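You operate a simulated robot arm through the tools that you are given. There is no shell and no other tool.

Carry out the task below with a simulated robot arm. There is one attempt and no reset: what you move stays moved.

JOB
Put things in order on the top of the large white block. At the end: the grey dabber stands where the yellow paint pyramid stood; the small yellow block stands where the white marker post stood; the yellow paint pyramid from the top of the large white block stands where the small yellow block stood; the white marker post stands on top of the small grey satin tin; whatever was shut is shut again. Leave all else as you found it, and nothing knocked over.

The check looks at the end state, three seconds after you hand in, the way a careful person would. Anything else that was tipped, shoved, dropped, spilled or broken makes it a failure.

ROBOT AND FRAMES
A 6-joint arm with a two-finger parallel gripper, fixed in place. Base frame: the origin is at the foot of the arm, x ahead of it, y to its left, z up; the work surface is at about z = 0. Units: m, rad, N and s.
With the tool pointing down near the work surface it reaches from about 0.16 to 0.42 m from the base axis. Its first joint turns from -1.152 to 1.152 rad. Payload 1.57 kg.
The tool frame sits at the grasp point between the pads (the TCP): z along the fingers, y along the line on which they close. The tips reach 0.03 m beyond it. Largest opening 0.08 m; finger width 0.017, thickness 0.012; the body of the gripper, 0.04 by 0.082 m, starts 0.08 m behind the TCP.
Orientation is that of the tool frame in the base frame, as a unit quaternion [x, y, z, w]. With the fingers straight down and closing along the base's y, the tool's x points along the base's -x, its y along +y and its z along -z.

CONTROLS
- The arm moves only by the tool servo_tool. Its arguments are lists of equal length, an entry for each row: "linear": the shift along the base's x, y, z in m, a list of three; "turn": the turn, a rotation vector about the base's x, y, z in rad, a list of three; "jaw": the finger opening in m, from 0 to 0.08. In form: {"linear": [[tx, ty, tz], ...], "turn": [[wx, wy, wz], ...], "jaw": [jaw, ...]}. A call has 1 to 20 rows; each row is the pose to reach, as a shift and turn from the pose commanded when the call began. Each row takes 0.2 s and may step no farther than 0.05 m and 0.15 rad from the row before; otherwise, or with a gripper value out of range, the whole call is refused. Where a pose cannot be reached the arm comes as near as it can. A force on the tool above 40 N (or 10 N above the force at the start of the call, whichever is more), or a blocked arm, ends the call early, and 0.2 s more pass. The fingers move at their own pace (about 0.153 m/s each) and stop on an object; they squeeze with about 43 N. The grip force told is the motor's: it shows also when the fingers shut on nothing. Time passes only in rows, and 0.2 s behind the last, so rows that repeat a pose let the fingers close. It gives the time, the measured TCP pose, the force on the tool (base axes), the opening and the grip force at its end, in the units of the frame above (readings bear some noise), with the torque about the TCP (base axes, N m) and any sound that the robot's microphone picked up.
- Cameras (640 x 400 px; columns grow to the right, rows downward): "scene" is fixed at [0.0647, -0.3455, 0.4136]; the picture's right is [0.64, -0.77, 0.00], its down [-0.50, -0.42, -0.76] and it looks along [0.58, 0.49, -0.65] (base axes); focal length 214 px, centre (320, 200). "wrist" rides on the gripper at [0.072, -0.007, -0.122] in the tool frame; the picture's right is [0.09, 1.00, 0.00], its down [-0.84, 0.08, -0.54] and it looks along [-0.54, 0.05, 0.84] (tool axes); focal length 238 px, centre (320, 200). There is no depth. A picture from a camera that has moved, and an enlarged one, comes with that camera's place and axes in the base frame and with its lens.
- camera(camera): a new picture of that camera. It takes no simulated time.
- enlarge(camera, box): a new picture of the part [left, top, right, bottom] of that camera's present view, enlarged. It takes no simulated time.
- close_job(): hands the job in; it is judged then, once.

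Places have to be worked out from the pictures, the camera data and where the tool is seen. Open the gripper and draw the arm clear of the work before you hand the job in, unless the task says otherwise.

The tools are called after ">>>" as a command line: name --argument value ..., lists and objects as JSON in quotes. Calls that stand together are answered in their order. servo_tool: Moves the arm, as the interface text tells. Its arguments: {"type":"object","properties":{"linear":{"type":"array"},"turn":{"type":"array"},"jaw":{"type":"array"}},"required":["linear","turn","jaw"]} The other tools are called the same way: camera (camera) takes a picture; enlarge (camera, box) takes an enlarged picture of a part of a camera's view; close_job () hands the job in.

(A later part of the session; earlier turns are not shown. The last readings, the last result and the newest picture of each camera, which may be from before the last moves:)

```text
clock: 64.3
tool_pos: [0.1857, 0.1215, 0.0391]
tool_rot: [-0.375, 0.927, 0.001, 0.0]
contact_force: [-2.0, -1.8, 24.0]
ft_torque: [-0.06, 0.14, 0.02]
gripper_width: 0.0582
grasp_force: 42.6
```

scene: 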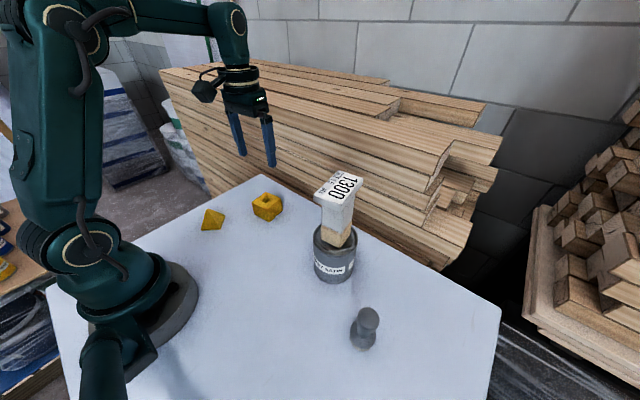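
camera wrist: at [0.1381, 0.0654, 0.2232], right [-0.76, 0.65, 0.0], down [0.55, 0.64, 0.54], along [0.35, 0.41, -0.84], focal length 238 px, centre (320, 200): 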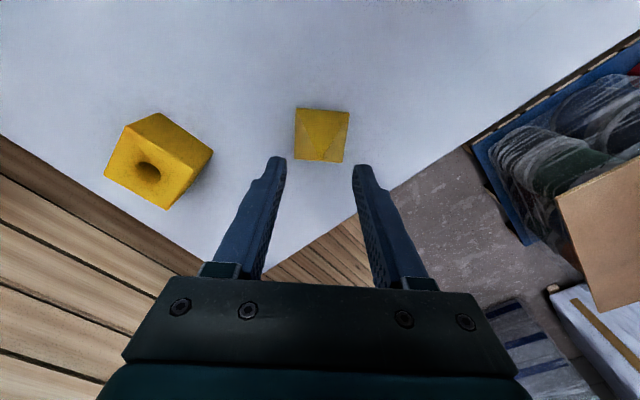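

Stall at 58 mm with 24 N upward: the contact shape is wider along this direction than it looks (like a pyramid turned 45° or a cone). I release at once, rise, turn the tool 45° (yaw≈0) and try that direction.

>>> servo_tool --linear '[[0, 0, 0], [0, 0, 0], [0, 0, 0.015], [0, 0, 0.035], [0, 0, 0.05], [0, 0, 0.05], [0, 0, 0.05], [0, 0, 0.05], [0, 0, 0.05], [0, 0, 0.05], [0, 0, 0.05]]' --turn '[[0, 0, 0], [0, 0, 0], [0, 0, 0], [0, 0, 0], [0, 0, -0.13], [0, 0, -0.26], [0, 0, -0.39], [0, 0, -0.52], [0, 0, -0.65], [0, 0, -0.77], [0, 0, -0.77]]' --jaw '[0.065, 0.08, 0.08, 0.08, 0.08, 0.08, 0.08, 0.08, 0.08, 0.08, 0.08]'

>>> camera --camera "wrist"

>>> enlarge --camera "scene" --box '[160, 130, 270, 250]'

```text
clock: 66.7
tool_pos: [0.1852, 0.1207, 0.0873]
tool_rot: [0.001, 1.0, 0.0, 0.0]
contact_force: [0.6, -0.1, -0.2]
ft_torque: [0.05, -0.01, -0.02]
gripper_width: 0.0801
grasp_force: 0.1
```

```text
taken
camera wrist: at [0.1131, 0.1139, 0.2094], right [-0.09, 1.0, 0.0], down [0.84, 0.08, 0.54], along [0.54, 0.05, -0.84], focal length 238 px, centre (320, 200)
```

wrist: 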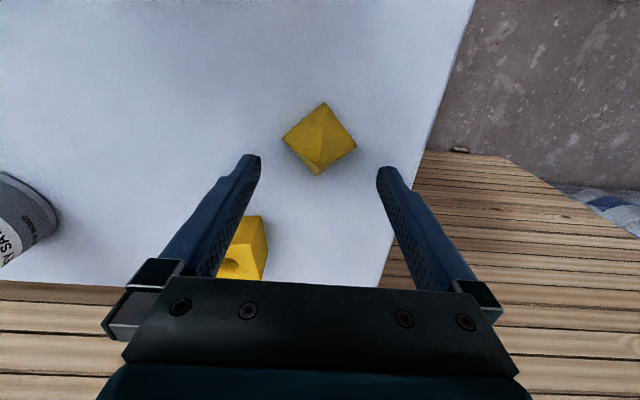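

```text
3.33 times, centred on (215, 190) of scene
camera zoom: at [0.0647, -0.3455, 0.4136], right [0.64, -0.77, 0.0], down [-0.5, -0.42, -0.76], along [0.58, 0.49, -0.65], focal length 715 px, centre (670, 233)
```

zoom: 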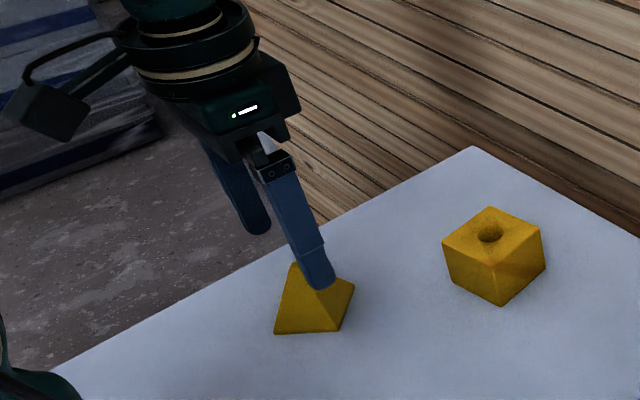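

The pyramid appears as a diamond here, centred between the open fingers. I descend to lip level and close in small steps to see where contact occurs in this direction.

>>> servo_tool --linear '[[0, 0, -0.02], [0, 0, -0.04], [0, 0, -0.05], [0, 0, -0.055], [0, 0, -0.0562], [0, 0, -0.0562], [0, 0, -0.0562], [0, 0, -0.0562], [0, 0, -0.0562]]' --turn '[[0, 0, 0], [0, 0, 0], [0, 0, 0], [0, 0, 0], [0, 0, 0], [0, 0, 0], [0, 0, 0], [0, 0, 0], [0, 0, 0]]' --jaw '[0.08, 0.08, 0.08, 0.08, 0.08, 0.075, 0.071, 0.068, 0.066]'

>>> enlarge --camera "wrist" --box '[220, 90, 420, 250]'

>>> enlarge --camera "scene" --box '[180, 180, 250, 245]'

```text
clock: 68.7
tool_pos: [0.1852, 0.1203, 0.0318]
tool_rot: [0.0, 1.0, 0.0, -0.001]
contact_force: [-0.3, -1.4, -0.7]
ft_torque: [0.02, -0.02, 0.0]
gripper_width: 0.067
grasp_force: 0.3
```

```text
2.50 times, centred on (320, 170) of wrist
camera zoom: at [0.1134, 0.1138, 0.1526], right [-0.09, 1.0, 0.0], down [0.84, 0.08, 0.54], along [0.54, 0.05, -0.84], focal length 596 px, centre (320, 275)
```

zoom: 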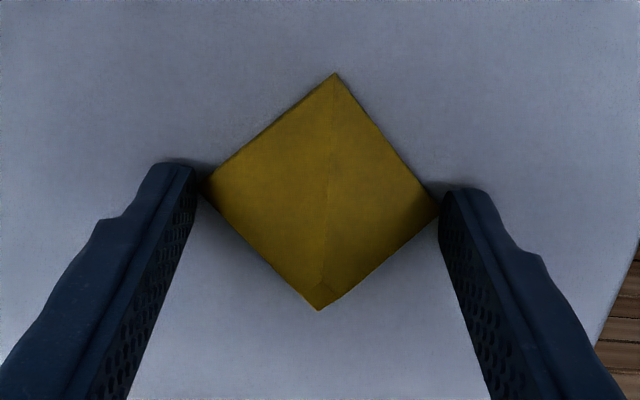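

```text
6.15 times, centred on (215, 212) of scene
camera zoom: at [0.0647, -0.3455, 0.4136], right [0.64, -0.77, 0.0], down [-0.5, -0.42, -0.76], along [0.58, 0.49, -0.65], focal length 1320 px, centre (966, 123)
```

zoom: 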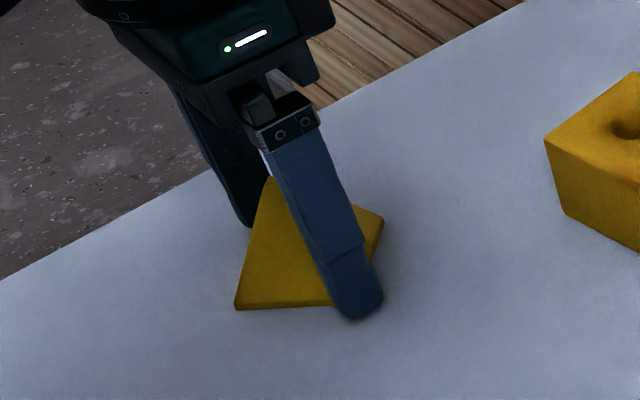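

Width 67 mm with 0.3 N — possibly first touch. I step to 64 mm to see if it stalls.

>>> servo_tool --linear '[[0, 0, 0], [0, 0, 0], [0, 0, 0]]' --turn '[[0, 0, 0], [0, 0, 0], [0, 0, 0]]' --jaw '[0.065, 0.064, 0.064]'

>>> enlarge --camera "wrist" --box '[220, 90, 420, 250]'

```text
clock: 69.5
tool_pos: [0.1863, 0.1202, 0.0303]
tool_rot: [-0.001, 1.0, 0.001, 0.0]
contact_force: [0.4, -0.8, 0.3]
ft_torque: [0.0, -0.01, -0.02]
gripper_width: 0.0661
grasp_force: 16.9
```

```text
2.50 times, centred on (320, 170) of wrist
camera zoom: at [0.1134, 0.1138, 0.1526], right [-0.09, 1.0, 0.0], down [0.84, 0.08, 0.54], along [0.54, 0.05, -0.84], focal length 596 px, centre (320, 275)
```

zoom: 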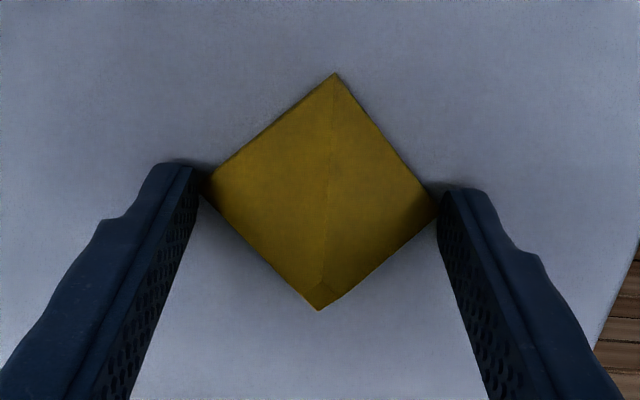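

It stalls at 66 mm here too, so the solid behaves like a round cone of ~66 mm base; the vertical lip gave a clean 43 N grip without upward push. I squeeze fully at lip level and test-lift very slowly.

>>> servo_tool --linear '[[0, 0, 0], [0, 0, 0], [0, 0, 0], [0, 0, 0], [0, 0, 0.0005], [0, 0, 0.001], [0, 0, 0.002], [0, 0, 0.003], [0, 0, 0.003]]' --turn '[[0, 0, 0], [0, 0, 0], [0, 0, 0], [0, 0, 0], [0, 0, 0], [0, 0, 0], [0, 0, 0], [0, 0, 0], [0, 0, 0]]' --jaw '[0.06, 0.055, 0.05, 0.05, 0.05, 0.05, 0.05, 0.05, 0.05]'

>>> enlarge --camera "wrist" --box '[220, 90, 420, 250]'

>>> enlarge --camera "scene" --box '[180, 180, 250, 245]'

```text
clock: 71.5
tool_pos: [0.1865, 0.1204, 0.0344]
tool_rot: [0.0, 1.0, 0.0, 0.0]
contact_force: [0.2, 1.0, -0.4]
ft_torque: [-0.03, 0.01, -0.03]
gripper_width: 0.0637
grasp_force: 43.0
```

```text
2.50 times, centred on (320, 170) of wrist
camera zoom: at [0.1134, 0.1139, 0.156], right [-0.09, 1.0, 0.0], down [0.84, 0.08, 0.54], along [0.54, 0.05, -0.84], focal length 596 px, centre (320, 275)
```

zoom: 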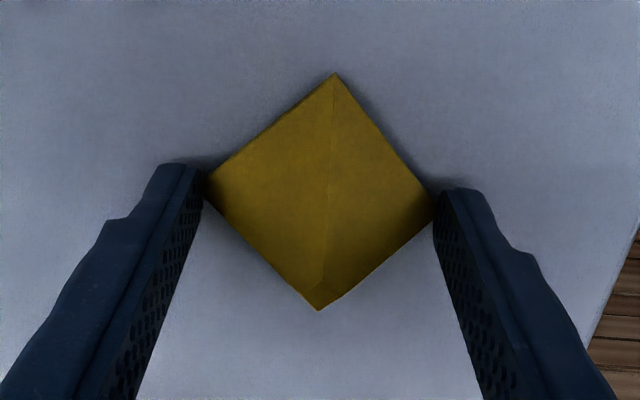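

```text
6.15 times, centred on (215, 212) of scene
camera zoom: at [0.0647, -0.3455, 0.4136], right [0.64, -0.77, 0.0], down [-0.5, -0.42, -0.76], along [0.58, 0.49, -0.65], focal length 1320 px, centre (966, 123)
```

zoom: 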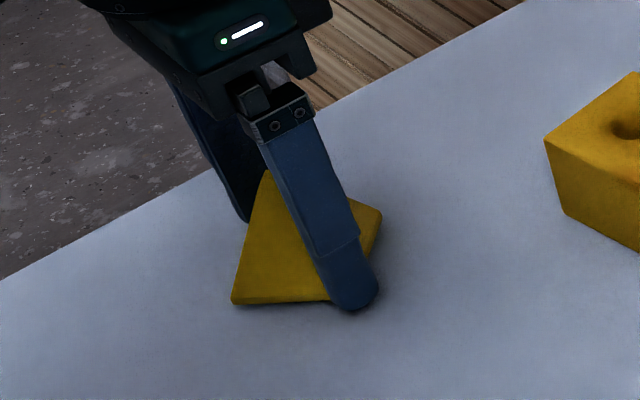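

The pyramid has lifted 3 mm with the gripper (its corner rose in the scene view). I keep lifting slowly.

>>> servo_tool --linear '[[0, 0, 0.002], [0, 0, 0.004], [0, 0, 0.007], [0, 0, 0.01], [0, 0, 0.013], [0, 0, 0.016], [0, 0, 0.02], [0, 0, 0.02]]' --turn '[[0, 0, 0], [0, 0, 0], [0, 0, 0], [0, 0, 0], [0, 0, 0], [0, 0, 0], [0, 0, 0], [0, 0, 0]]' --jaw '[0.05, 0.05, 0.05, 0.05, 0.05, 0.05, 0.05, 0.05]'

>>> enlarge --camera "wrist" --box '[220, 90, 420, 250]'

>>> enlarge --camera "scene" --box '[170, 170, 260, 245]'

```text
clock: 73.3
tool_pos: [0.1855, 0.12, 0.0547]
tool_rot: [0.0, 1.0, -0.001, 0.0]
contact_force: [0.6, 0.2, -0.9]
ft_torque: [-0.01, -0.03, -0.01]
gripper_width: 0.0638
grasp_force: 43.2
```

```text
2.50 times, centred on (320, 170) of wrist
camera zoom: at [0.1131, 0.114, 0.1759], right [-0.09, 1.0, 0.0], down [0.84, 0.08, 0.54], along [0.54, 0.05, -0.84], focal length 596 px, centre (320, 275)
```

zoom: 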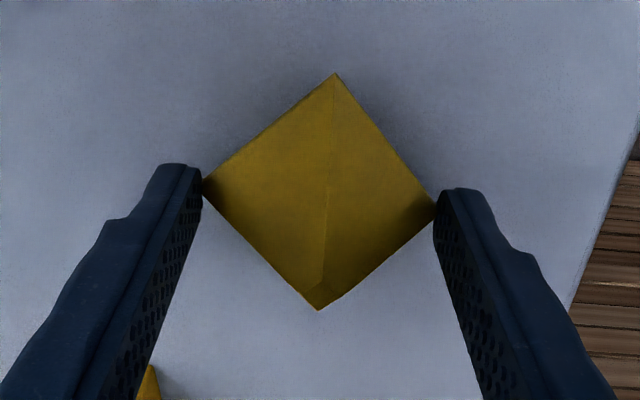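

```text
5.33 times, centred on (215, 208) of scene
camera zoom: at [0.0647, -0.3455, 0.4136], right [0.64, -0.77, 0.0], down [-0.5, -0.42, -0.76], along [0.58, 0.49, -0.65], focal length 1144 px, centre (880, 160)
```

zoom: 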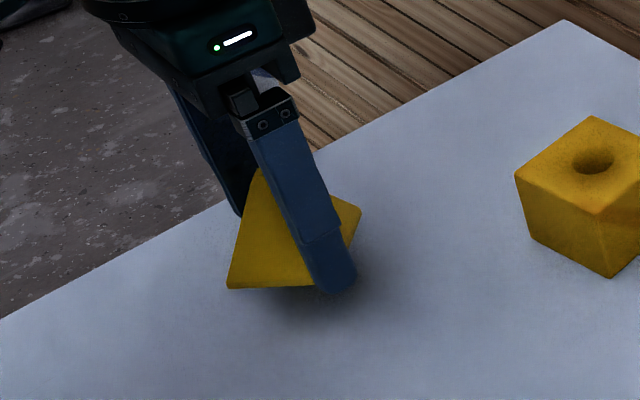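

The pyramid is held level. Now I lift to z≈0.10 and carry it slowly around the base via (0.24, -0.03).

>>> servo_tool --linear '[[0, 0, 0.005], [0, 0, 0.012], [0, 0, 0.02], [0, 0, 0.03], [0, 0, 0.04], [0.002, -0.005, 0.045], [0.006, -0.015, 0.045], [0.01, -0.027, 0.045], [0.014, -0.04, 0.045], [0.019, -0.053, 0.045], [0.024, -0.066, 0.045], [0.029, -0.08, 0.045], [0.034, -0.094, 0.045], [0.039, -0.108, 0.045], [0.044, -0.122, 0.045], [0.049, -0.135, 0.045], [0.053, -0.145, 0.045], [0.055, -0.15, 0.045], [0.055, -0.15, 0.045]]' --turn '[[0, 0, 0], [0, 0, 0], [0, 0, 0], [0, 0, 0], [0, 0, 0], [0, 0, 0], [0, 0, 0], [0, 0, 0], [0, 0, 0], [0, 0, 0], [0, 0, 0], [0, 0, 0], [0, 0, 0], [0, 0, 0], [0, 0, 0], [0, 0, 0], [0, 0, 0], [0, 0, 0], [0, 0, 0]]' --jaw '[0.05, 0.05, 0.05, 0.05, 0.05, 0.05, 0.05, 0.05, 0.05, 0.05, 0.05, 0.05, 0.05, 0.05, 0.05, 0.05, 0.05, 0.05, 0.05]'

>>> camera --camera "wrist"

>>> camera --camera "scene"

```text
clock: 77.3
tool_pos: [0.2405, -0.029, 0.0992]
tool_rot: [0.0, 1.0, -0.001, 0.001]
contact_force: [-0.7, -0.3, -0.8]
ft_torque: [-0.01, 0.01, 0.02]
gripper_width: 0.064
grasp_force: 42.6
```

```text
taken
camera wrist: at [0.1682, -0.0359, 0.2212], right [-0.09, 1.0, 0.0], down [0.84, 0.08, 0.54], along [0.54, 0.05, -0.84], focal length 238 px, centre (320, 200)
```

wrist: 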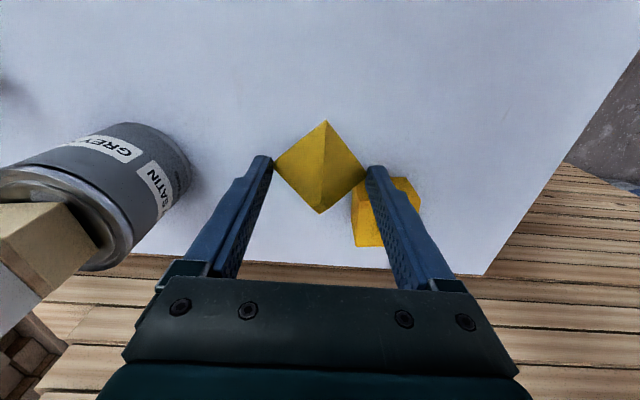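

```text
taken
```

scene: 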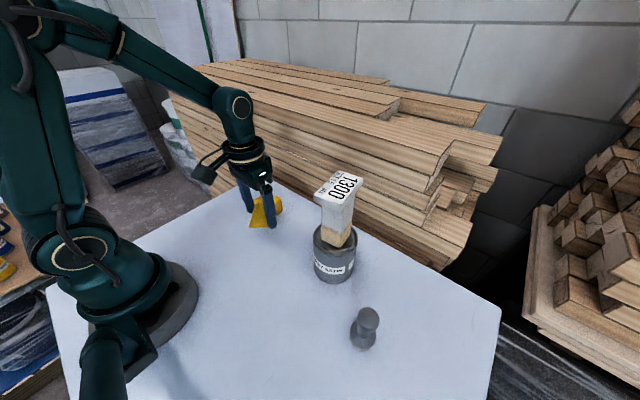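

Held firmly. Second leg: to above the block's old place, then lower to ~6 mm above the surface.

>>> servo_tool --linear '[[-0.004, -0.005, 0], [-0.01, -0.0132, 0], [-0.018, -0.0238, 0], [-0.027, -0.0357, 0], [-0.036, -0.0476, 0], [-0.045, -0.0595, 0], [-0.054, -0.0714, 0], [-0.063, -0.0833, 0], [-0.072, -0.0952, 0], [-0.081, -0.1071, 0], [-0.09, -0.119, 0], [-0.099, -0.1309, 0], [-0.107, -0.1415, 0], [-0.112, -0.1481, 0], [-0.1137, -0.1501, 0], [-0.1137, -0.1501, -0.015], [-0.1137, -0.1501, -0.03], [-0.1137, -0.1501, -0.045], [-0.1137, -0.1501, -0.055], [-0.1137, -0.1501, -0.055]]' --turn '[[0, 0, 0], [0, 0, 0], [0, 0, 0], [0, 0, 0], [0, 0, 0], [0, 0, 0], [0, 0, 0], [0, 0, 0], [0, 0, 0], [0, 0, 0], [0, 0, 0], [0, 0, 0], [0, 0, 0], [0, 0, 0], [0, 0, 0], [0, 0, 0], [0, 0, 0], [0, 0, 0], [0, 0, 0], [0, 0, 0]]' --jaw '[0.05, 0.05, 0.05, 0.05, 0.05, 0.05, 0.05, 0.05, 0.05, 0.05, 0.05, 0.05, 0.05, 0.05, 0.05, 0.05, 0.05, 0.05, 0.05, 0.05]'

>>> enlarge --camera "wrist" --box '[220, 90, 420, 250]'

>>> camera --camera "scene"

```text
clock: 81.5
tool_pos: [0.1265, -0.1797, 0.0447]
tool_rot: [-0.001, 1.0, 0.0, 0.0]
contact_force: [0.1, 0.4, 0.2]
ft_torque: [0.02, -0.01, 0.0]
gripper_width: 0.0639
grasp_force: 43.1
```

```text
2.50 times, centred on (320, 170) of wrist
camera zoom: at [0.0543, -0.186, 0.1655], right [-0.09, 1.0, 0.0], down [0.84, 0.08, 0.54], along [0.54, 0.05, -0.84], focal length 596 px, centre (320, 275)
```

zoom: 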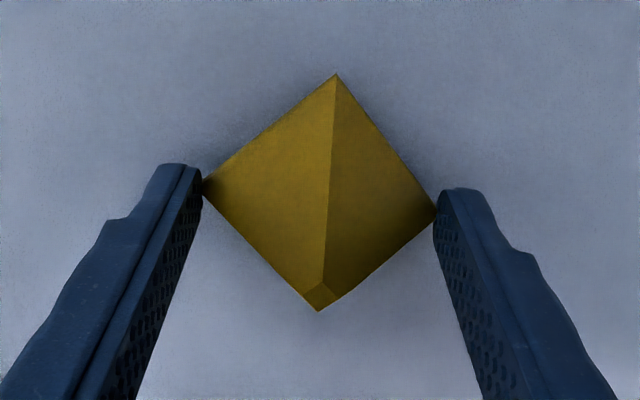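

```text
taken
```

scene: 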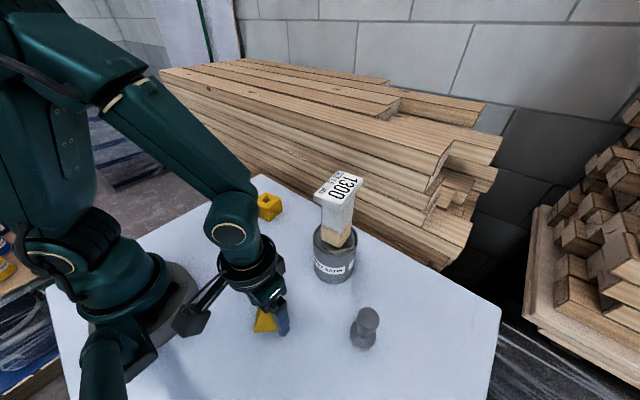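

About 13 mm to go. I lower 11 mm and then step by half-millimetres.

>>> servo_tool --linear '[[0, 0, -0.004], [0, 0, -0.008], [0, 0, -0.01], [0, 0, -0.011], [0, 0, -0.0115], [0, 0, -0.0115]]' --turn '[[0, 0, 0], [0, 0, 0], [0, 0, 0], [0, 0, 0], [0, 0, 0], [0, 0, 0]]' --jaw '[0.05, 0.05, 0.05, 0.05, 0.05, 0.05]'

```text
clock: 82.9
tool_pos: [0.1261, -0.18, 0.0327]
tool_rot: [-0.001, 1.0, 0.0, 0.0]
contact_force: [-0.1, 0.2, -0.8]
ft_torque: [0.0, 0.0, 0.01]
gripper_width: 0.0639
grasp_force: 42.9
```

Not yet in contact; another millimetre in half-steps.

>>> servo_tool --linear '[[0, 0, -0.0005], [0, 0, -0.001], [0, 0, -0.001]]' --turn '[[0, 0, 0], [0, 0, 0], [0, 0, 0]]' --jaw '[0.05, 0.05, 0.05]'

```text
clock: 83.7
tool_pos: [0.1264, -0.1806, 0.0334]
tool_rot: [-0.001, 1.0, 0.0, -0.001]
contact_force: [0.1, 0.3, -0.3]
ft_torque: [-0.01, 0.02, 0.01]
gripper_width: 0.064
grasp_force: 42.2
```

>>> servo_tool --linear '[[0, 0, -0.0005], [0, 0, -0.0008], [0, 0, -0.0008]]' --turn '[[0, 0, 0], [0, 0, 0], [0, 0, 0]]' --jaw '[0.05, 0.05, 0.05]'

>>> enlarge --camera "scene" --box '[230, 280, 310, 350]'

```text
clock: 84.5
tool_pos: [0.1265, -0.1799, 0.0311]
tool_rot: [0.001, 1.0, 0.0, 0.0]
contact_force: [0.0, -0.3, 1.3]
ft_torque: [-0.05, 0.0, -0.01]
gripper_width: 0.064
grasp_force: 42.7
```

```text
5.71 times, centred on (270, 315) of scene
camera zoom: at [0.0647, -0.3455, 0.4137], right [0.64, -0.77, 0.0], down [-0.5, -0.42, -0.76], along [0.58, 0.49, -0.65], focal length 1226 px, centre (606, -457)
```

zoom: 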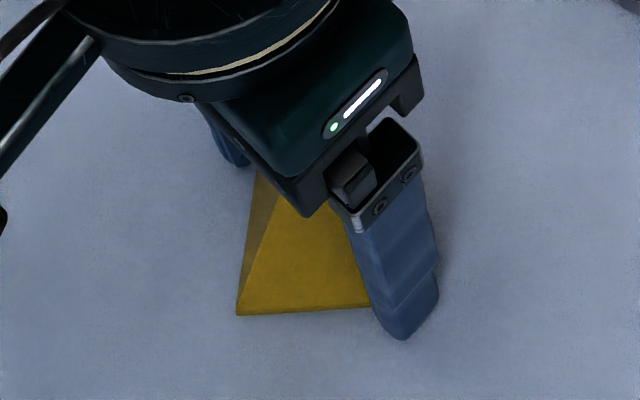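

Just touching (1.3 N). I open the fingers gradually.

>>> servo_tool --linear '[[0, 0, 0], [0, 0, 0], [0, 0, 0], [0, 0, 0], [0, 0, 0], [0, 0, 0]]' --turn '[[0, 0, 0], [0, 0, 0], [0, 0, 0], [0, 0, 0], [0, 0, 0], [0, 0, 0]]' --jaw '[0.064, 0.066, 0.068, 0.072, 0.08, 0.08]'

>>> enlarge --camera "wrist" --box '[220, 90, 420, 250]'

```text
clock: 85.9
tool_pos: [0.1259, -0.1801, 0.0312]
tool_rot: [0.0, 1.0, 0.0, 0.0]
contact_force: [-0.4, 0.6, -0.3]
ft_torque: [0.0, 0.0, 0.01]
gripper_width: 0.08
grasp_force: 0.1
```

```text
2.50 times, centred on (320, 170) of wrist
camera zoom: at [0.0543, -0.1862, 0.1527], right [-0.09, 1.0, 0.0], down [0.84, 0.08, 0.54], along [0.54, 0.05, -0.84], focal length 596 px, centre (320, 275)
```

zoom: 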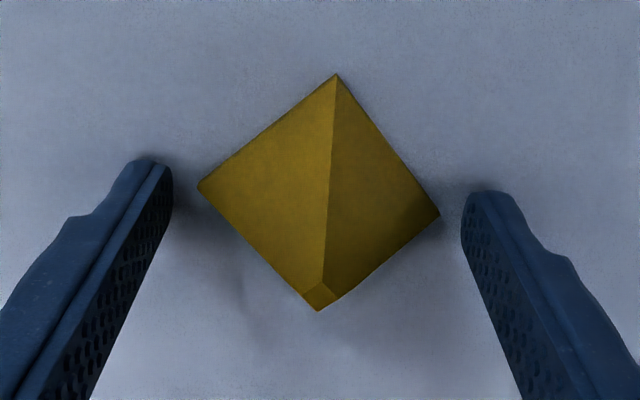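

The pyramid stands freely at the block's old place. I rise straight up and move above the dabber for a closer look.

>>> servo_tool --linear '[[0, 0, 0.01], [0, 0, 0.03], [0, 0, 0.06], [0, 0, 0.09], [0, 0, 0.12], [0.008, -0.0145, 0.125], [0.024, -0.0435, 0.125], [0.04, -0.0725, 0.125], [0.056, -0.1015, 0.125], [0.07, -0.127, 0.125], [0.079, -0.143, 0.125], [0.0815, -0.147, 0.125], [0.0815, -0.147, 0.125]]' --turn '[[0, 0, 0], [0, 0, 0], [0, 0, 0], [0, 0, 0], [0, 0, 0], [0, 0, 0], [0, 0, 0], [0, 0, 0], [0, 0, 0], [0, 0, 0], [0, 0, 0], [0, 0, 0], [0, 0, 0]]' --jaw '[0.08, 0.08, 0.08, 0.08, 0.08, 0.08, 0.08, 0.08, 0.08, 0.08, 0.08, 0.08, 0.08]'

>>> camera --camera "wrist"

>>> camera --camera "scene"

```text
clock: 88.7
tool_pos: [0.2082, -0.3264, 0.156]
tool_rot: [0.001, 1.0, 0.001, 0.0]
contact_force: [-0.8, 0.5, -0.1]
ft_torque: [0.02, -0.01, -0.01]
gripper_width: 0.08
grasp_force: 0.1
```

```text
taken
camera wrist: at [0.1355, -0.3329, 0.2775], right [-0.09, 1.0, 0.0], down [0.84, 0.08, 0.54], along [0.54, 0.05, -0.84], focal length 238 px, centre (320, 200)
```

wrist: 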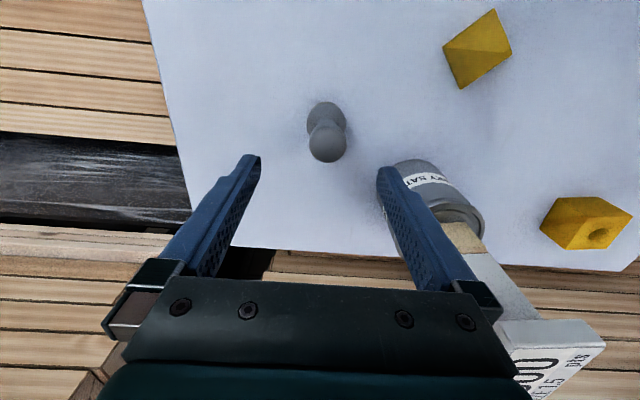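

```text
taken
```

scene: 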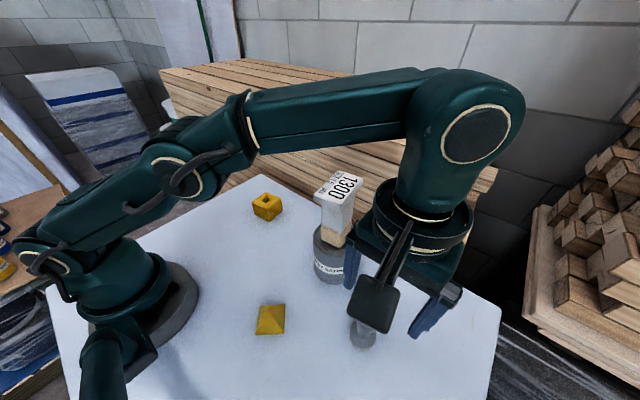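

The dabber is between the fingers' lines; I enlarge for precise measuring.

>>> enlarge --camera "wrist" --box '[280, 85, 380, 175]'

```text
4.44 times, centred on (330, 130) of wrist
camera zoom: at [0.1355, -0.3329, 0.2775], right [-0.09, 1.0, 0.0], down [0.84, 0.08, 0.54], along [0.54, 0.05, -0.84], focal length 1059 px, centre (276, 511)
```

zoom: 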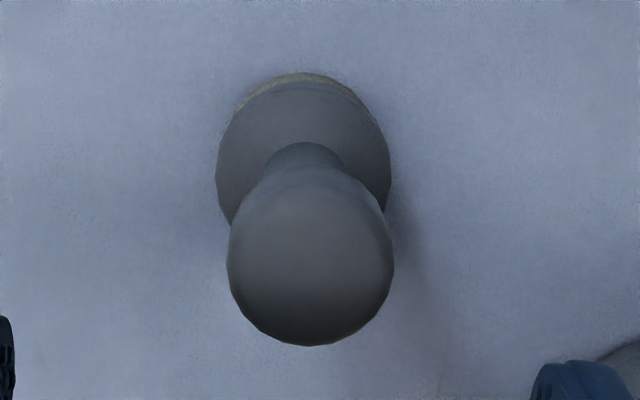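

Dabber axis ≈ (0.2066, -0.321). I shift to it and descend to z≈0.10 for another check.

>>> servo_tool --linear '[[-0.0008, 0.003, -0.01], [-0.0015, 0.006, -0.03], [-0.0015, 0.006, -0.05], [-0.0015, 0.006, -0.057], [-0.0015, 0.006, -0.057]]' --turn '[[0, 0, 0], [0, 0, 0], [0, 0, 0], [0, 0, 0], [0, 0, 0]]' --jaw '[0.08, 0.08, 0.08, 0.08, 0.08]'

>>> enlarge --camera "wrist" --box '[220, 90, 420, 230]'

>>> enlarge --camera "scene" --box '[300, 220, 460, 360]'

```text
clock: 89.9
tool_pos: [0.2067, -0.3211, 0.0988]
tool_rot: [0.0, 1.0, 0.0, 0.0]
contact_force: [0.1, -0.4, 0.1]
ft_torque: [-0.02, -0.04, 0.04]
gripper_width: 0.0799
grasp_force: 0.0
```

```text
2.86 times, centred on (320, 160) of wrist
camera zoom: at [0.1341, -0.3273, 0.2206], right [-0.09, 1.0, 0.0], down [0.84, 0.08, 0.54], along [0.54, 0.05, -0.84], focal length 681 px, centre (320, 314)
```

zoom: 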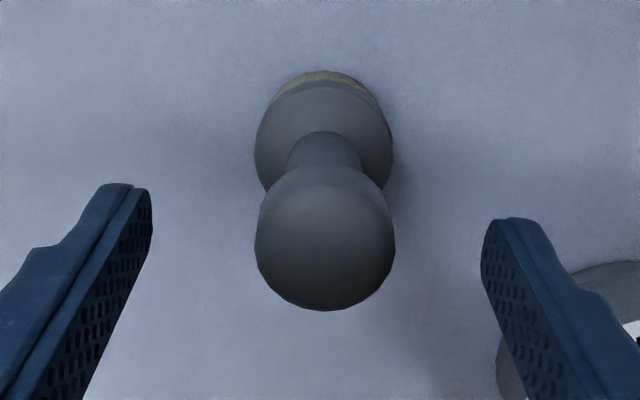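

```text
2.86 times, centred on (380, 290) of scene
camera zoom: at [0.0647, -0.3455, 0.4136], right [0.64, -0.77, 0.0], down [-0.5, -0.42, -0.76], along [0.58, 0.49, -0.65], focal length 613 px, centre (149, -57)
```

zoom: 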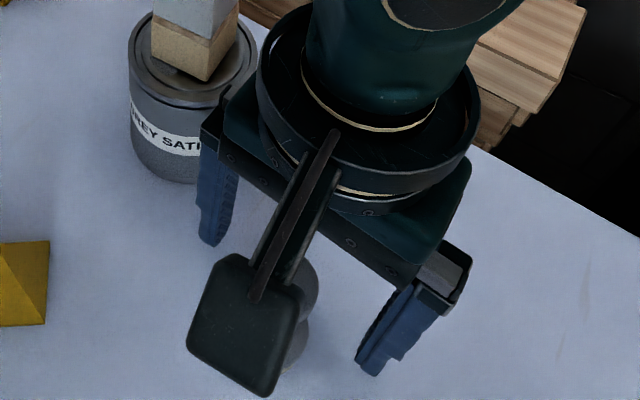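

The dabber is centred; its knob (≈34 mm wide) sits at z≈0.07. I lower to z≈0.068 and close the jaws near it.

>>> servo_tool --linear '[[0.0004, 0.001, -0.01], [0.0004, 0.001, -0.022], [0.0004, 0.001, -0.03], [0.0004, 0.001, -0.032], [0.0004, 0.001, -0.032], [0.0004, 0.001, -0.032], [0.0004, 0.001, -0.032], [0.0004, 0.001, -0.032]]' --turn '[[0, 0, 0], [0, 0, 0], [0, 0, 0], [0, 0, 0], [0, 0, 0], [0, 0, 0], [0, 0, 0], [0, 0, 0]]' --jaw '[0.08, 0.08, 0.08, 0.08, 0.065, 0.052, 0.045, 0.041]'

>>> enlarge --camera "wrist" --box '[220, 90, 420, 250]'

```text
clock: 91.7
tool_pos: [0.2069, -0.3203, 0.0675]
tool_rot: [0.0, 1.0, 0.0, 0.0]
contact_force: [-0.6, 0.3, -0.5]
ft_torque: [0.02, 0.03, 0.01]
gripper_width: 0.0408
grasp_force: 0.0
```

```text
2.50 times, centred on (320, 170) of wrist
camera zoom: at [0.1346, -0.3262, 0.1887], right [-0.09, 1.0, 0.0], down [0.84, 0.08, 0.54], along [0.54, 0.05, -0.84], focal length 596 px, centre (320, 275)
```

zoom: 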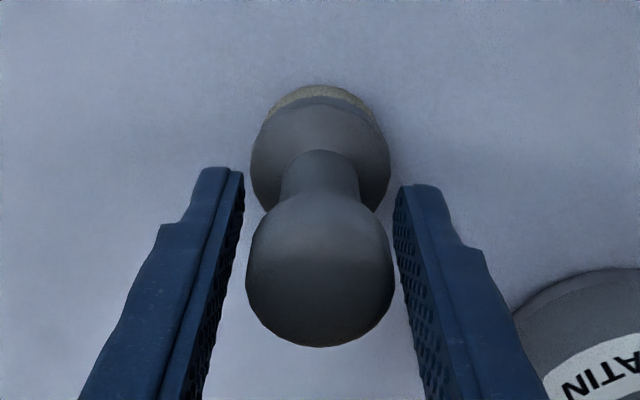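

Gaps are ~3 mm on each side; I close gently to full grip.

>>> servo_tool --linear '[[0, 0, 0], [0, 0, 0], [0, 0, 0], [0, 0, 0], [0, 0, 0], [0, 0, 0]]' --turn '[[0, 0, 0], [0, 0, 0], [0, 0, 0], [0, 0, 0], [0, 0, 0], [0, 0, 0]]' --jaw '[0.039, 0.037, 0.035, 0.033, 0.028, 0.022]'

>>> enlarge --camera "wrist" --box '[220, 90, 420, 250]'

```text
clock: 93.1
tool_pos: [0.2074, -0.3202, 0.0683]
tool_rot: [0.001, 1.0, 0.0, 0.0]
contact_force: [0.0, -0.2, 0.1]
ft_torque: [-0.01, 0.04, 0.04]
gripper_width: 0.0306
grasp_force: 39.5
```

```text
2.50 times, centred on (320, 170) of wrist
camera zoom: at [0.1345, -0.3262, 0.1887], right [-0.09, 1.0, 0.0], down [0.84, 0.08, 0.54], along [0.54, 0.05, -0.84], focal length 596 px, centre (320, 275)
```

zoom: 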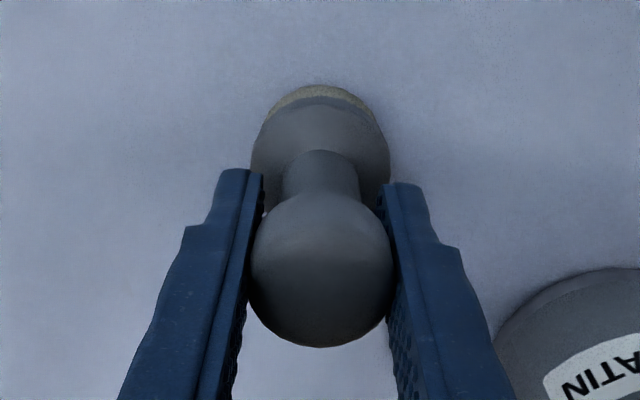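

Grip at 30.6 mm, 39.5 N; I hold a moment to confirm it is steady before lifting.

>>> servo_tool --linear '[[0, 0, 0], [0, 0, 0]]' --turn '[[0, 0, 0], [0, 0, 0]]' --jaw '[0.02, 0.02]'

>>> enlarge --camera "wrist" --box '[220, 90, 420, 250]'

```text
clock: 93.7
tool_pos: [0.2063, -0.3195, 0.0671]
tool_rot: [0.001, 1.0, 0.0, 0.0]
contact_force: [0.6, -1.0, -0.3]
ft_torque: [-0.01, -0.03, -0.02]
gripper_width: 0.0305
grasp_force: 40.0
```

```text
2.50 times, centred on (320, 170) of wrist
camera zoom: at [0.1346, -0.3262, 0.1887], right [-0.09, 1.0, 0.0], down [0.84, 0.08, 0.54], along [0.54, 0.05, -0.84], focal length 596 px, centre (320, 275)
```

zoom: 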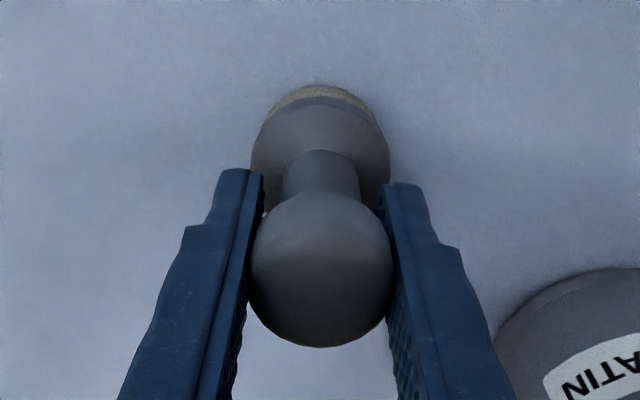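

Steady. I test-lift 3 mm slowly.

>>> servo_tool --linear '[[0, 0, 0.0005], [0, 0, 0.001], [0, 0, 0.002], [0, 0, 0.003], [0, 0, 0.003]]' --turn '[[0, 0, 0], [0, 0, 0], [0, 0, 0], [0, 0, 0], [0, 0, 0]]' --jaw '[0.02, 0.02, 0.02, 0.02, 0.02]'

>>> enlarge --camera "wrist" --box '[220, 90, 420, 250]'

```text
clock: 94.9
tool_pos: [0.2071, -0.3194, 0.0689]
tool_rot: [0.0, 1.0, 0.0, 0.001]
contact_force: [-0.5, 0.4, -0.2]
ft_torque: [0.01, 0.0, 0.01]
gripper_width: 0.0305
grasp_force: 39.5
```

```text
2.50 times, centred on (320, 170) of wrist
camera zoom: at [0.1347, -0.3262, 0.1916], right [-0.09, 1.0, 0.0], down [0.84, 0.08, 0.54], along [0.54, 0.05, -0.84], focal length 596 px, centre (320, 275)
```

zoom: 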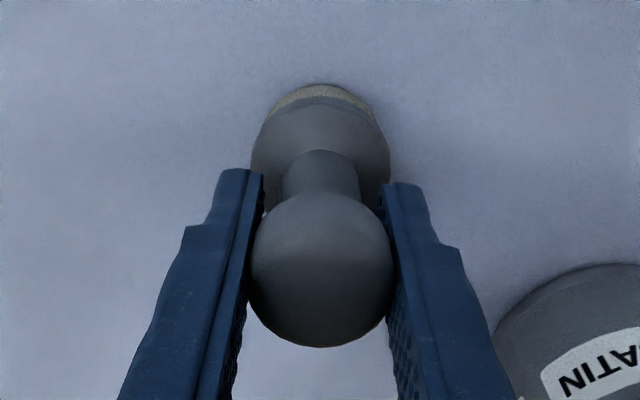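

The dabber follows the gripper. I lift it to z≈0.14 slowly and check.

>>> servo_tool --linear '[[0, 0, 0.003], [0, 0, 0.007], [0, 0, 0.012], [0, 0, 0.018], [0, 0, 0.025], [0, 0, 0.033], [0, 0, 0.041], [0, 0, 0.049], [0, 0, 0.057], [0, 0, 0.064], [0, 0, 0.069], [0, 0, 0.069]]' --turn '[[0, 0, 0], [0, 0, 0], [0, 0, 0], [0, 0, 0], [0, 0, 0], [0, 0, 0], [0, 0, 0], [0, 0, 0], [0, 0, 0], [0, 0, 0], [0, 0, 0], [0, 0, 0]]' --jaw '[0.02, 0.02, 0.02, 0.02, 0.02, 0.02, 0.02, 0.02, 0.02, 0.02, 0.02, 0.02]'

>>> camera --camera "wrist"

>>> camera --camera "scene"

```text
clock: 97.5
tool_pos: [0.2085, -0.3193, 0.1397]
tool_rot: [0.0, 1.0, 0.0, 0.0]
contact_force: [1.1, 0.4, -0.2]
ft_torque: [0.02, 0.02, 0.0]
gripper_width: 0.0303
grasp_force: 39.5
```

```text
taken
camera wrist: at [0.135, -0.3263, 0.2607], right [-0.09, 1.0, 0.0], down [0.84, 0.08, 0.54], along [0.54, 0.05, -0.84], focal length 238 px, centre (320, 200)
```

wrist: 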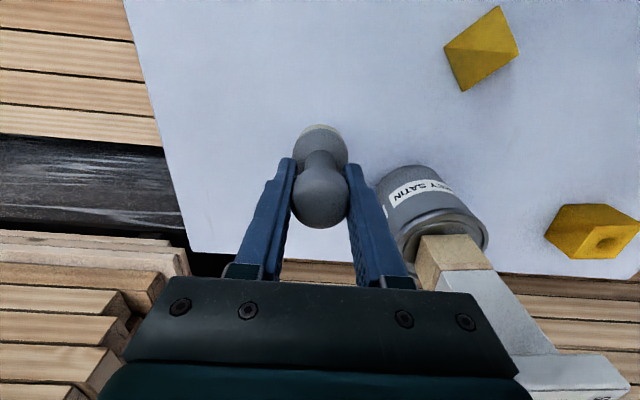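

```text
taken
```

scene: 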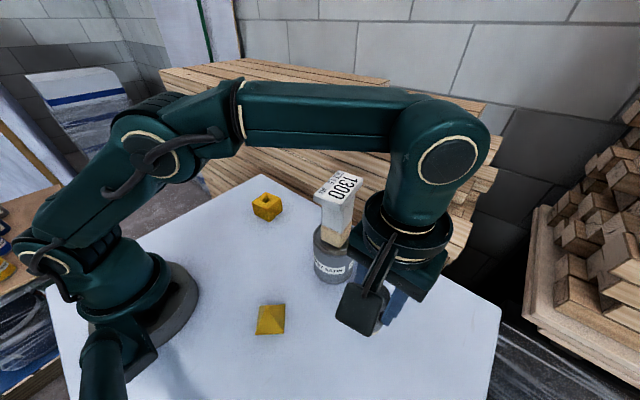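

The dabber hangs upright in the grip. I carry it back from the tin's side slowly, first inward then toward +y.

>>> servo_tool --linear '[[-0.003, 0.004, 0], [-0.009, 0.013, 0], [-0.016, 0.023, 0], [-0.023, 0.034, 0], [-0.03, 0.046, 0], [-0.034, 0.059, 0], [-0.036, 0.072, 0], [-0.037, 0.085, 0], [-0.038, 0.098, 0], [-0.038, 0.111, 0], [-0.036, 0.124, 0], [-0.033, 0.137, 0], [-0.03, 0.15, 0], [-0.027, 0.163, 0], [-0.023, 0.177, 0], [-0.019, 0.191, 0], [-0.014, 0.206, 0], [-0.008, 0.221, 0], [-0.004, 0.23, 0], [-0.004, 0.23, 0]]' --turn '[[0, 0, 0], [0, 0, 0], [0, 0, 0], [0, 0, 0], [0, 0, 0], [0, 0, 0], [0, 0, 0], [0, 0, 0], [0, 0, 0], [0, 0, 0], [0, 0, 0], [0, 0, 0], [0, 0, 0], [0, 0, 0], [0, 0, 0], [0, 0, 0], [0, 0, 0], [0, 0, 0], [0, 0, 0], [0, 0, 0]]' --jaw '[0.02, 0.02, 0.02, 0.02, 0.02, 0.02, 0.02, 0.02, 0.02, 0.02, 0.02, 0.02, 0.02, 0.02, 0.02, 0.02, 0.02, 0.02, 0.02, 0.02]'

>>> camera --camera "wrist"

>>> camera --camera "scene"

```text
clock: 101.7
tool_pos: [0.2022, -0.089, 0.14]
tool_rot: [-0.001, 1.0, -0.001, 0.0]
contact_force: [-0.8, 0.1, -0.6]
ft_torque: [-0.01, 0.0, 0.05]
gripper_width: 0.0301
grasp_force: 39.5
```

```text
taken
camera wrist: at [0.1308, -0.0957, 0.2611], right [-0.09, 1.0, 0.0], down [0.84, 0.08, 0.54], along [0.54, 0.05, -0.84], focal length 238 px, centre (320, 200)
```

wrist: 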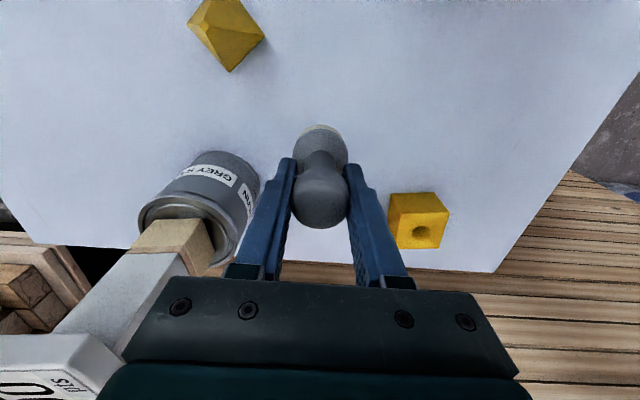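

```text
taken
```

scene: 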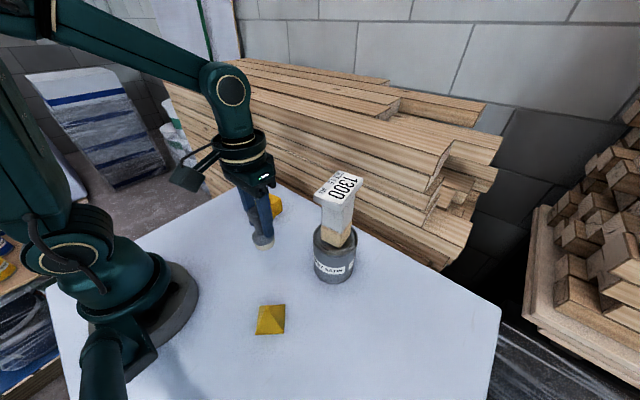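

Still firmly held and upright. I continue to above the pyramid's old spot (0.184, 0.120).

>>> servo_tool --linear '[[0.002, 0.005, 0], [0.005, 0.016, 0], [0.008, 0.029, 0], [0.01, 0.043, 0], [0.012, 0.057, 0], [0.012, 0.071, 0], [0.011, 0.085, 0], [0.009, 0.099, 0], [0.006, 0.113, 0], [0.003, 0.127, 0], [-0.001, 0.141, 0], [-0.005, 0.155, 0], [-0.009, 0.169, 0], [-0.013, 0.183, 0], [-0.016, 0.195, 0], [-0.018, 0.205, 0], [-0.019, 0.21, 0], [-0.019, 0.21, 0]]' --turn '[[0, 0, 0], [0, 0, 0], [0, 0, 0], [0, 0, 0], [0, 0, 0], [0, 0, 0], [0, 0, 0], [0, 0, 0], [0, 0, 0], [0, 0, 0], [0, 0, 0], [0, 0, 0], [0, 0, 0], [0, 0, 0], [0, 0, 0], [0, 0, 0], [0, 0, 0], [0, 0, 0]]' --jaw '[0.02, 0.02, 0.02, 0.02, 0.02, 0.02, 0.02, 0.02, 0.02, 0.02, 0.02, 0.02, 0.02, 0.02, 0.02, 0.02, 0.02, 0.02]'

>>> enlarge --camera "wrist" --box '[220, 90, 420, 250]'

>>> camera --camera "scene"

```text
clock: 105.5
tool_pos: [0.1837, 0.1203, 0.139]
tool_rot: [0.0, 1.0, 0.0, 0.0]
contact_force: [0.5, 0.3, -0.9]
ft_torque: [-0.01, 0.01, 0.01]
gripper_width: 0.0301
grasp_force: 39.6
```

```text
2.50 times, centred on (320, 170) of wrist
camera zoom: at [0.1117, 0.1141, 0.2605], right [-0.09, 1.0, 0.0], down [0.84, 0.08, 0.54], along [0.54, 0.05, -0.84], focal length 596 px, centre (320, 275)
```

zoom: 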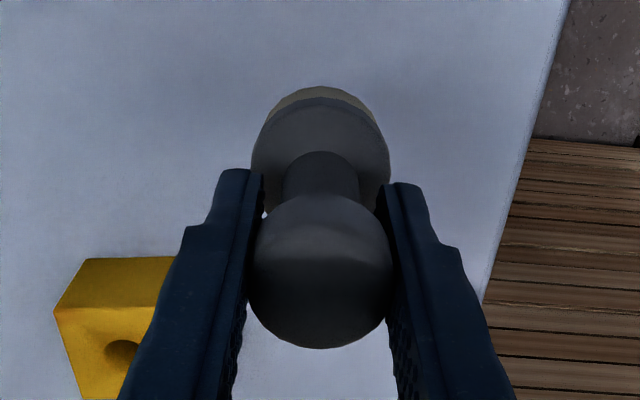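

```text
taken
```

scene: 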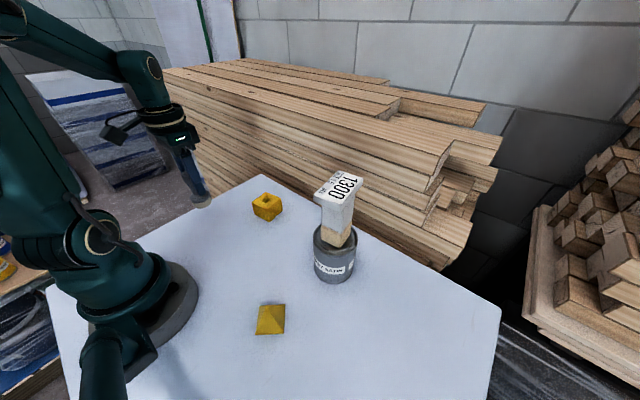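

Dabber base centre is within ~1 mm of the tool axis. I lower it to ~5 mm above the surface.

>>> servo_tool --linear '[[0, 0, -0.006], [0, 0, -0.015], [0, 0, -0.025], [0, 0, -0.035], [0, 0, -0.045], [0, 0, -0.055], [0, 0, -0.062], [0, 0, -0.067], [0, 0, -0.067]]' --turn '[[0, 0, 0], [0, 0, 0], [0, 0, 0], [0, 0, 0], [0, 0, 0], [0, 0, 0], [0, 0, 0], [0, 0, 0], [0, 0, 0]]' --jaw '[0.02, 0.02, 0.02, 0.02, 0.02, 0.02, 0.02, 0.02, 0.02]'

>>> enlarge --camera "scene" --box '[150, 150, 300, 260]'

>>> enlarge --camera "wrist" --box '[220, 90, 420, 250]'

```text
clock: 107.5
tool_pos: [0.185, 0.1194, 0.073]
tool_rot: [0.001, 1.0, 0.0, 0.0]
contact_force: [-0.2, 0.2, 0.1]
ft_torque: [-0.01, 0.0, 0.0]
gripper_width: 0.0305
grasp_force: 39.3
```

```text
3.64 times, centred on (225, 205) of scene
camera zoom: at [0.0647, -0.3455, 0.4136], right [0.64, -0.77, 0.0], down [-0.5, -0.42, -0.76], along [0.58, 0.49, -0.65], focal length 780 px, centre (666, 182)
```

zoom: 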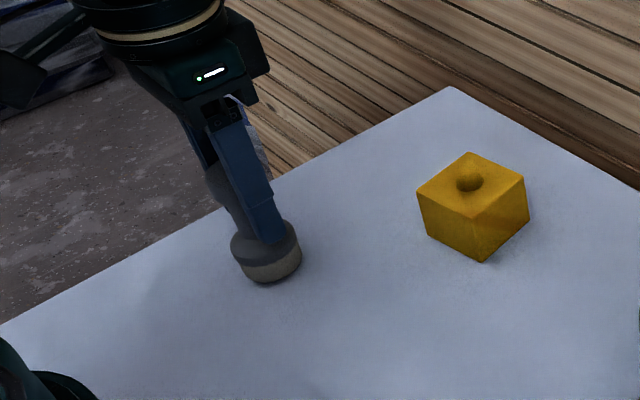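

```text
2.50 times, centred on (320, 170) of wrist
camera zoom: at [0.112, 0.1138, 0.194], right [-0.09, 1.0, 0.0], down [0.84, 0.08, 0.54], along [0.54, 0.05, -0.84], focal length 596 px, centre (320, 275)
```

zoom: 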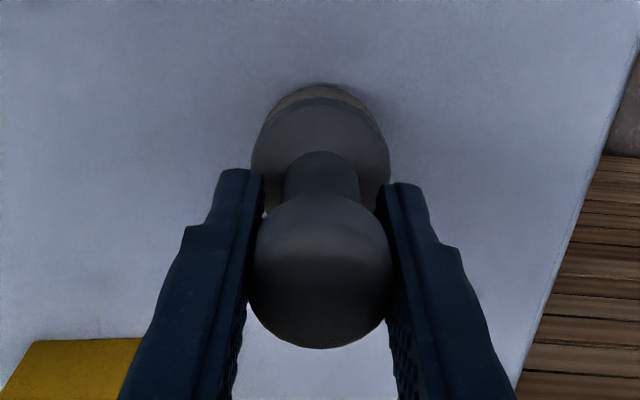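

Nearly there; I step down by 1 mm and half-millimetres watching the force.

>>> servo_tool --linear '[[0, 0, -0.001], [0, 0, -0.002], [0, 0, -0.003], [0, 0, -0.004], [0, 0, -0.0045], [0, 0, -0.0045]]' --turn '[[0, 0, 0], [0, 0, 0], [0, 0, 0], [0, 0, 0], [0, 0, 0], [0, 0, 0]]' --jaw '[0.02, 0.02, 0.02, 0.02, 0.02, 0.02]'

```text
clock: 108.9
tool_pos: [0.1844, 0.1195, 0.0672]
tool_rot: [0.0, 1.0, 0.0, 0.001]
contact_force: [0.4, -0.4, -0.4]
ft_torque: [-0.03, -0.01, 0.01]
gripper_width: 0.0302
grasp_force: 39.3
```

No contact yet; another half millimetre to a millimetre.

>>> servo_tool --linear '[[0, 0, -0.0005], [0, 0, -0.0008], [0, 0, -0.0008]]' --turn '[[0, 0, 0], [0, 0, 0], [0, 0, 0]]' --jaw '[0.02, 0.02, 0.02]'

```text
clock: 109.7
tool_pos: [0.1839, 0.1201, 0.0667]
tool_rot: [0.001, 1.0, 0.0, 0.0]
contact_force: [-1.1, -1.5, 13.7]
ft_torque: [-0.05, 0.12, 0.01]
gripper_width: 0.0304
grasp_force: 39.4
```

In contact (13.7 N). I ease up 0.5 mm to unload and then open slowly.

>>> servo_tool --linear '[[0, 0, 0.0004], [0, 0, 0.0004]]' --turn '[[0, 0, 0], [0, 0, 0]]' --jaw '[0.02, 0.02]'

```text
clock: 110.3
tool_pos: [0.1844, 0.1202, 0.067]
tool_rot: [0.001, 1.0, 0.0, 0.0]
contact_force: [-0.4, 1.6, 3.4]
ft_torque: [0.09, 0.05, -0.05]
gripper_width: 0.0302
grasp_force: 39.7
```

Light contact (3.4 N) — good for release. I open the fingers gradually.

>>> servo_tool --linear '[[0, 0, 0], [0, 0, 0], [0, 0, 0], [0, 0, 0], [0, 0, 0], [0, 0, 0], [0, 0, 0], [0, 0, 0]]' --turn '[[0, 0, 0], [0, 0, 0], [0, 0, 0], [0, 0, 0], [0, 0, 0], [0, 0, 0], [0, 0, 0], [0, 0, 0]]' --jaw '[0.03, 0.032, 0.034, 0.037, 0.042, 0.055, 0.07, 0.08]'

>>> enlarge --camera "wrist" --box '[220, 90, 420, 250]'

>>> enlarge --camera "scene" --box '[150, 150, 300, 260]'

```text
clock: 112.1
tool_pos: [0.1845, 0.1207, 0.0677]
tool_rot: [0.0, 1.0, 0.0, 0.0]
contact_force: [-0.4, 0.6, -0.7]
ft_torque: [0.0, -0.01, 0.01]
gripper_width: 0.0798
grasp_force: 0.0
```

```text
2.50 times, centred on (320, 170) of wrist
camera zoom: at [0.112, 0.1137, 0.1887], right [-0.09, 1.0, 0.0], down [0.84, 0.08, 0.54], along [0.54, 0.05, -0.84], focal length 596 px, centre (320, 275)
```

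zoom: 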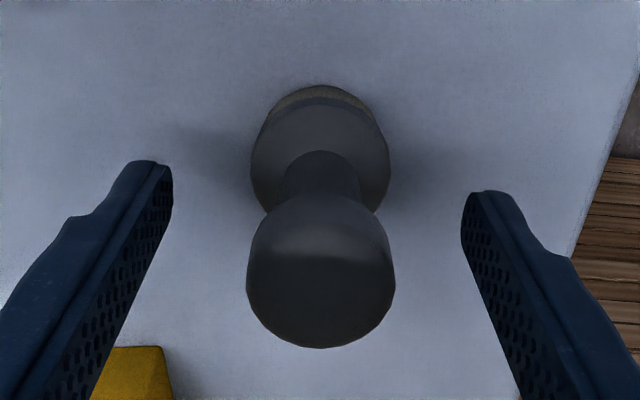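

```text
3.64 times, centred on (225, 205) of scene
camera zoom: at [0.0647, -0.3455, 0.4136], right [0.64, -0.77, 0.0], down [-0.5, -0.42, -0.76], along [0.58, 0.49, -0.65], focal length 780 px, centre (666, 182)
```

zoom: 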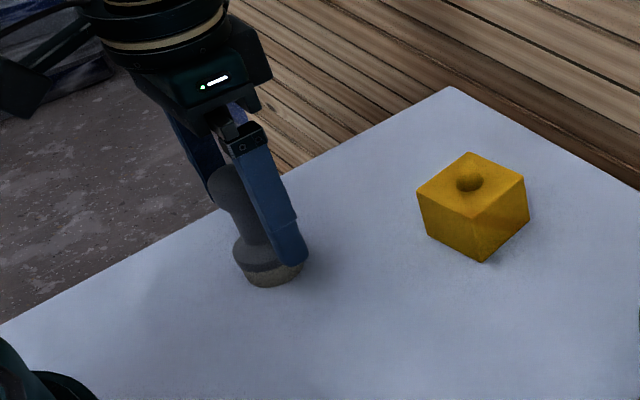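

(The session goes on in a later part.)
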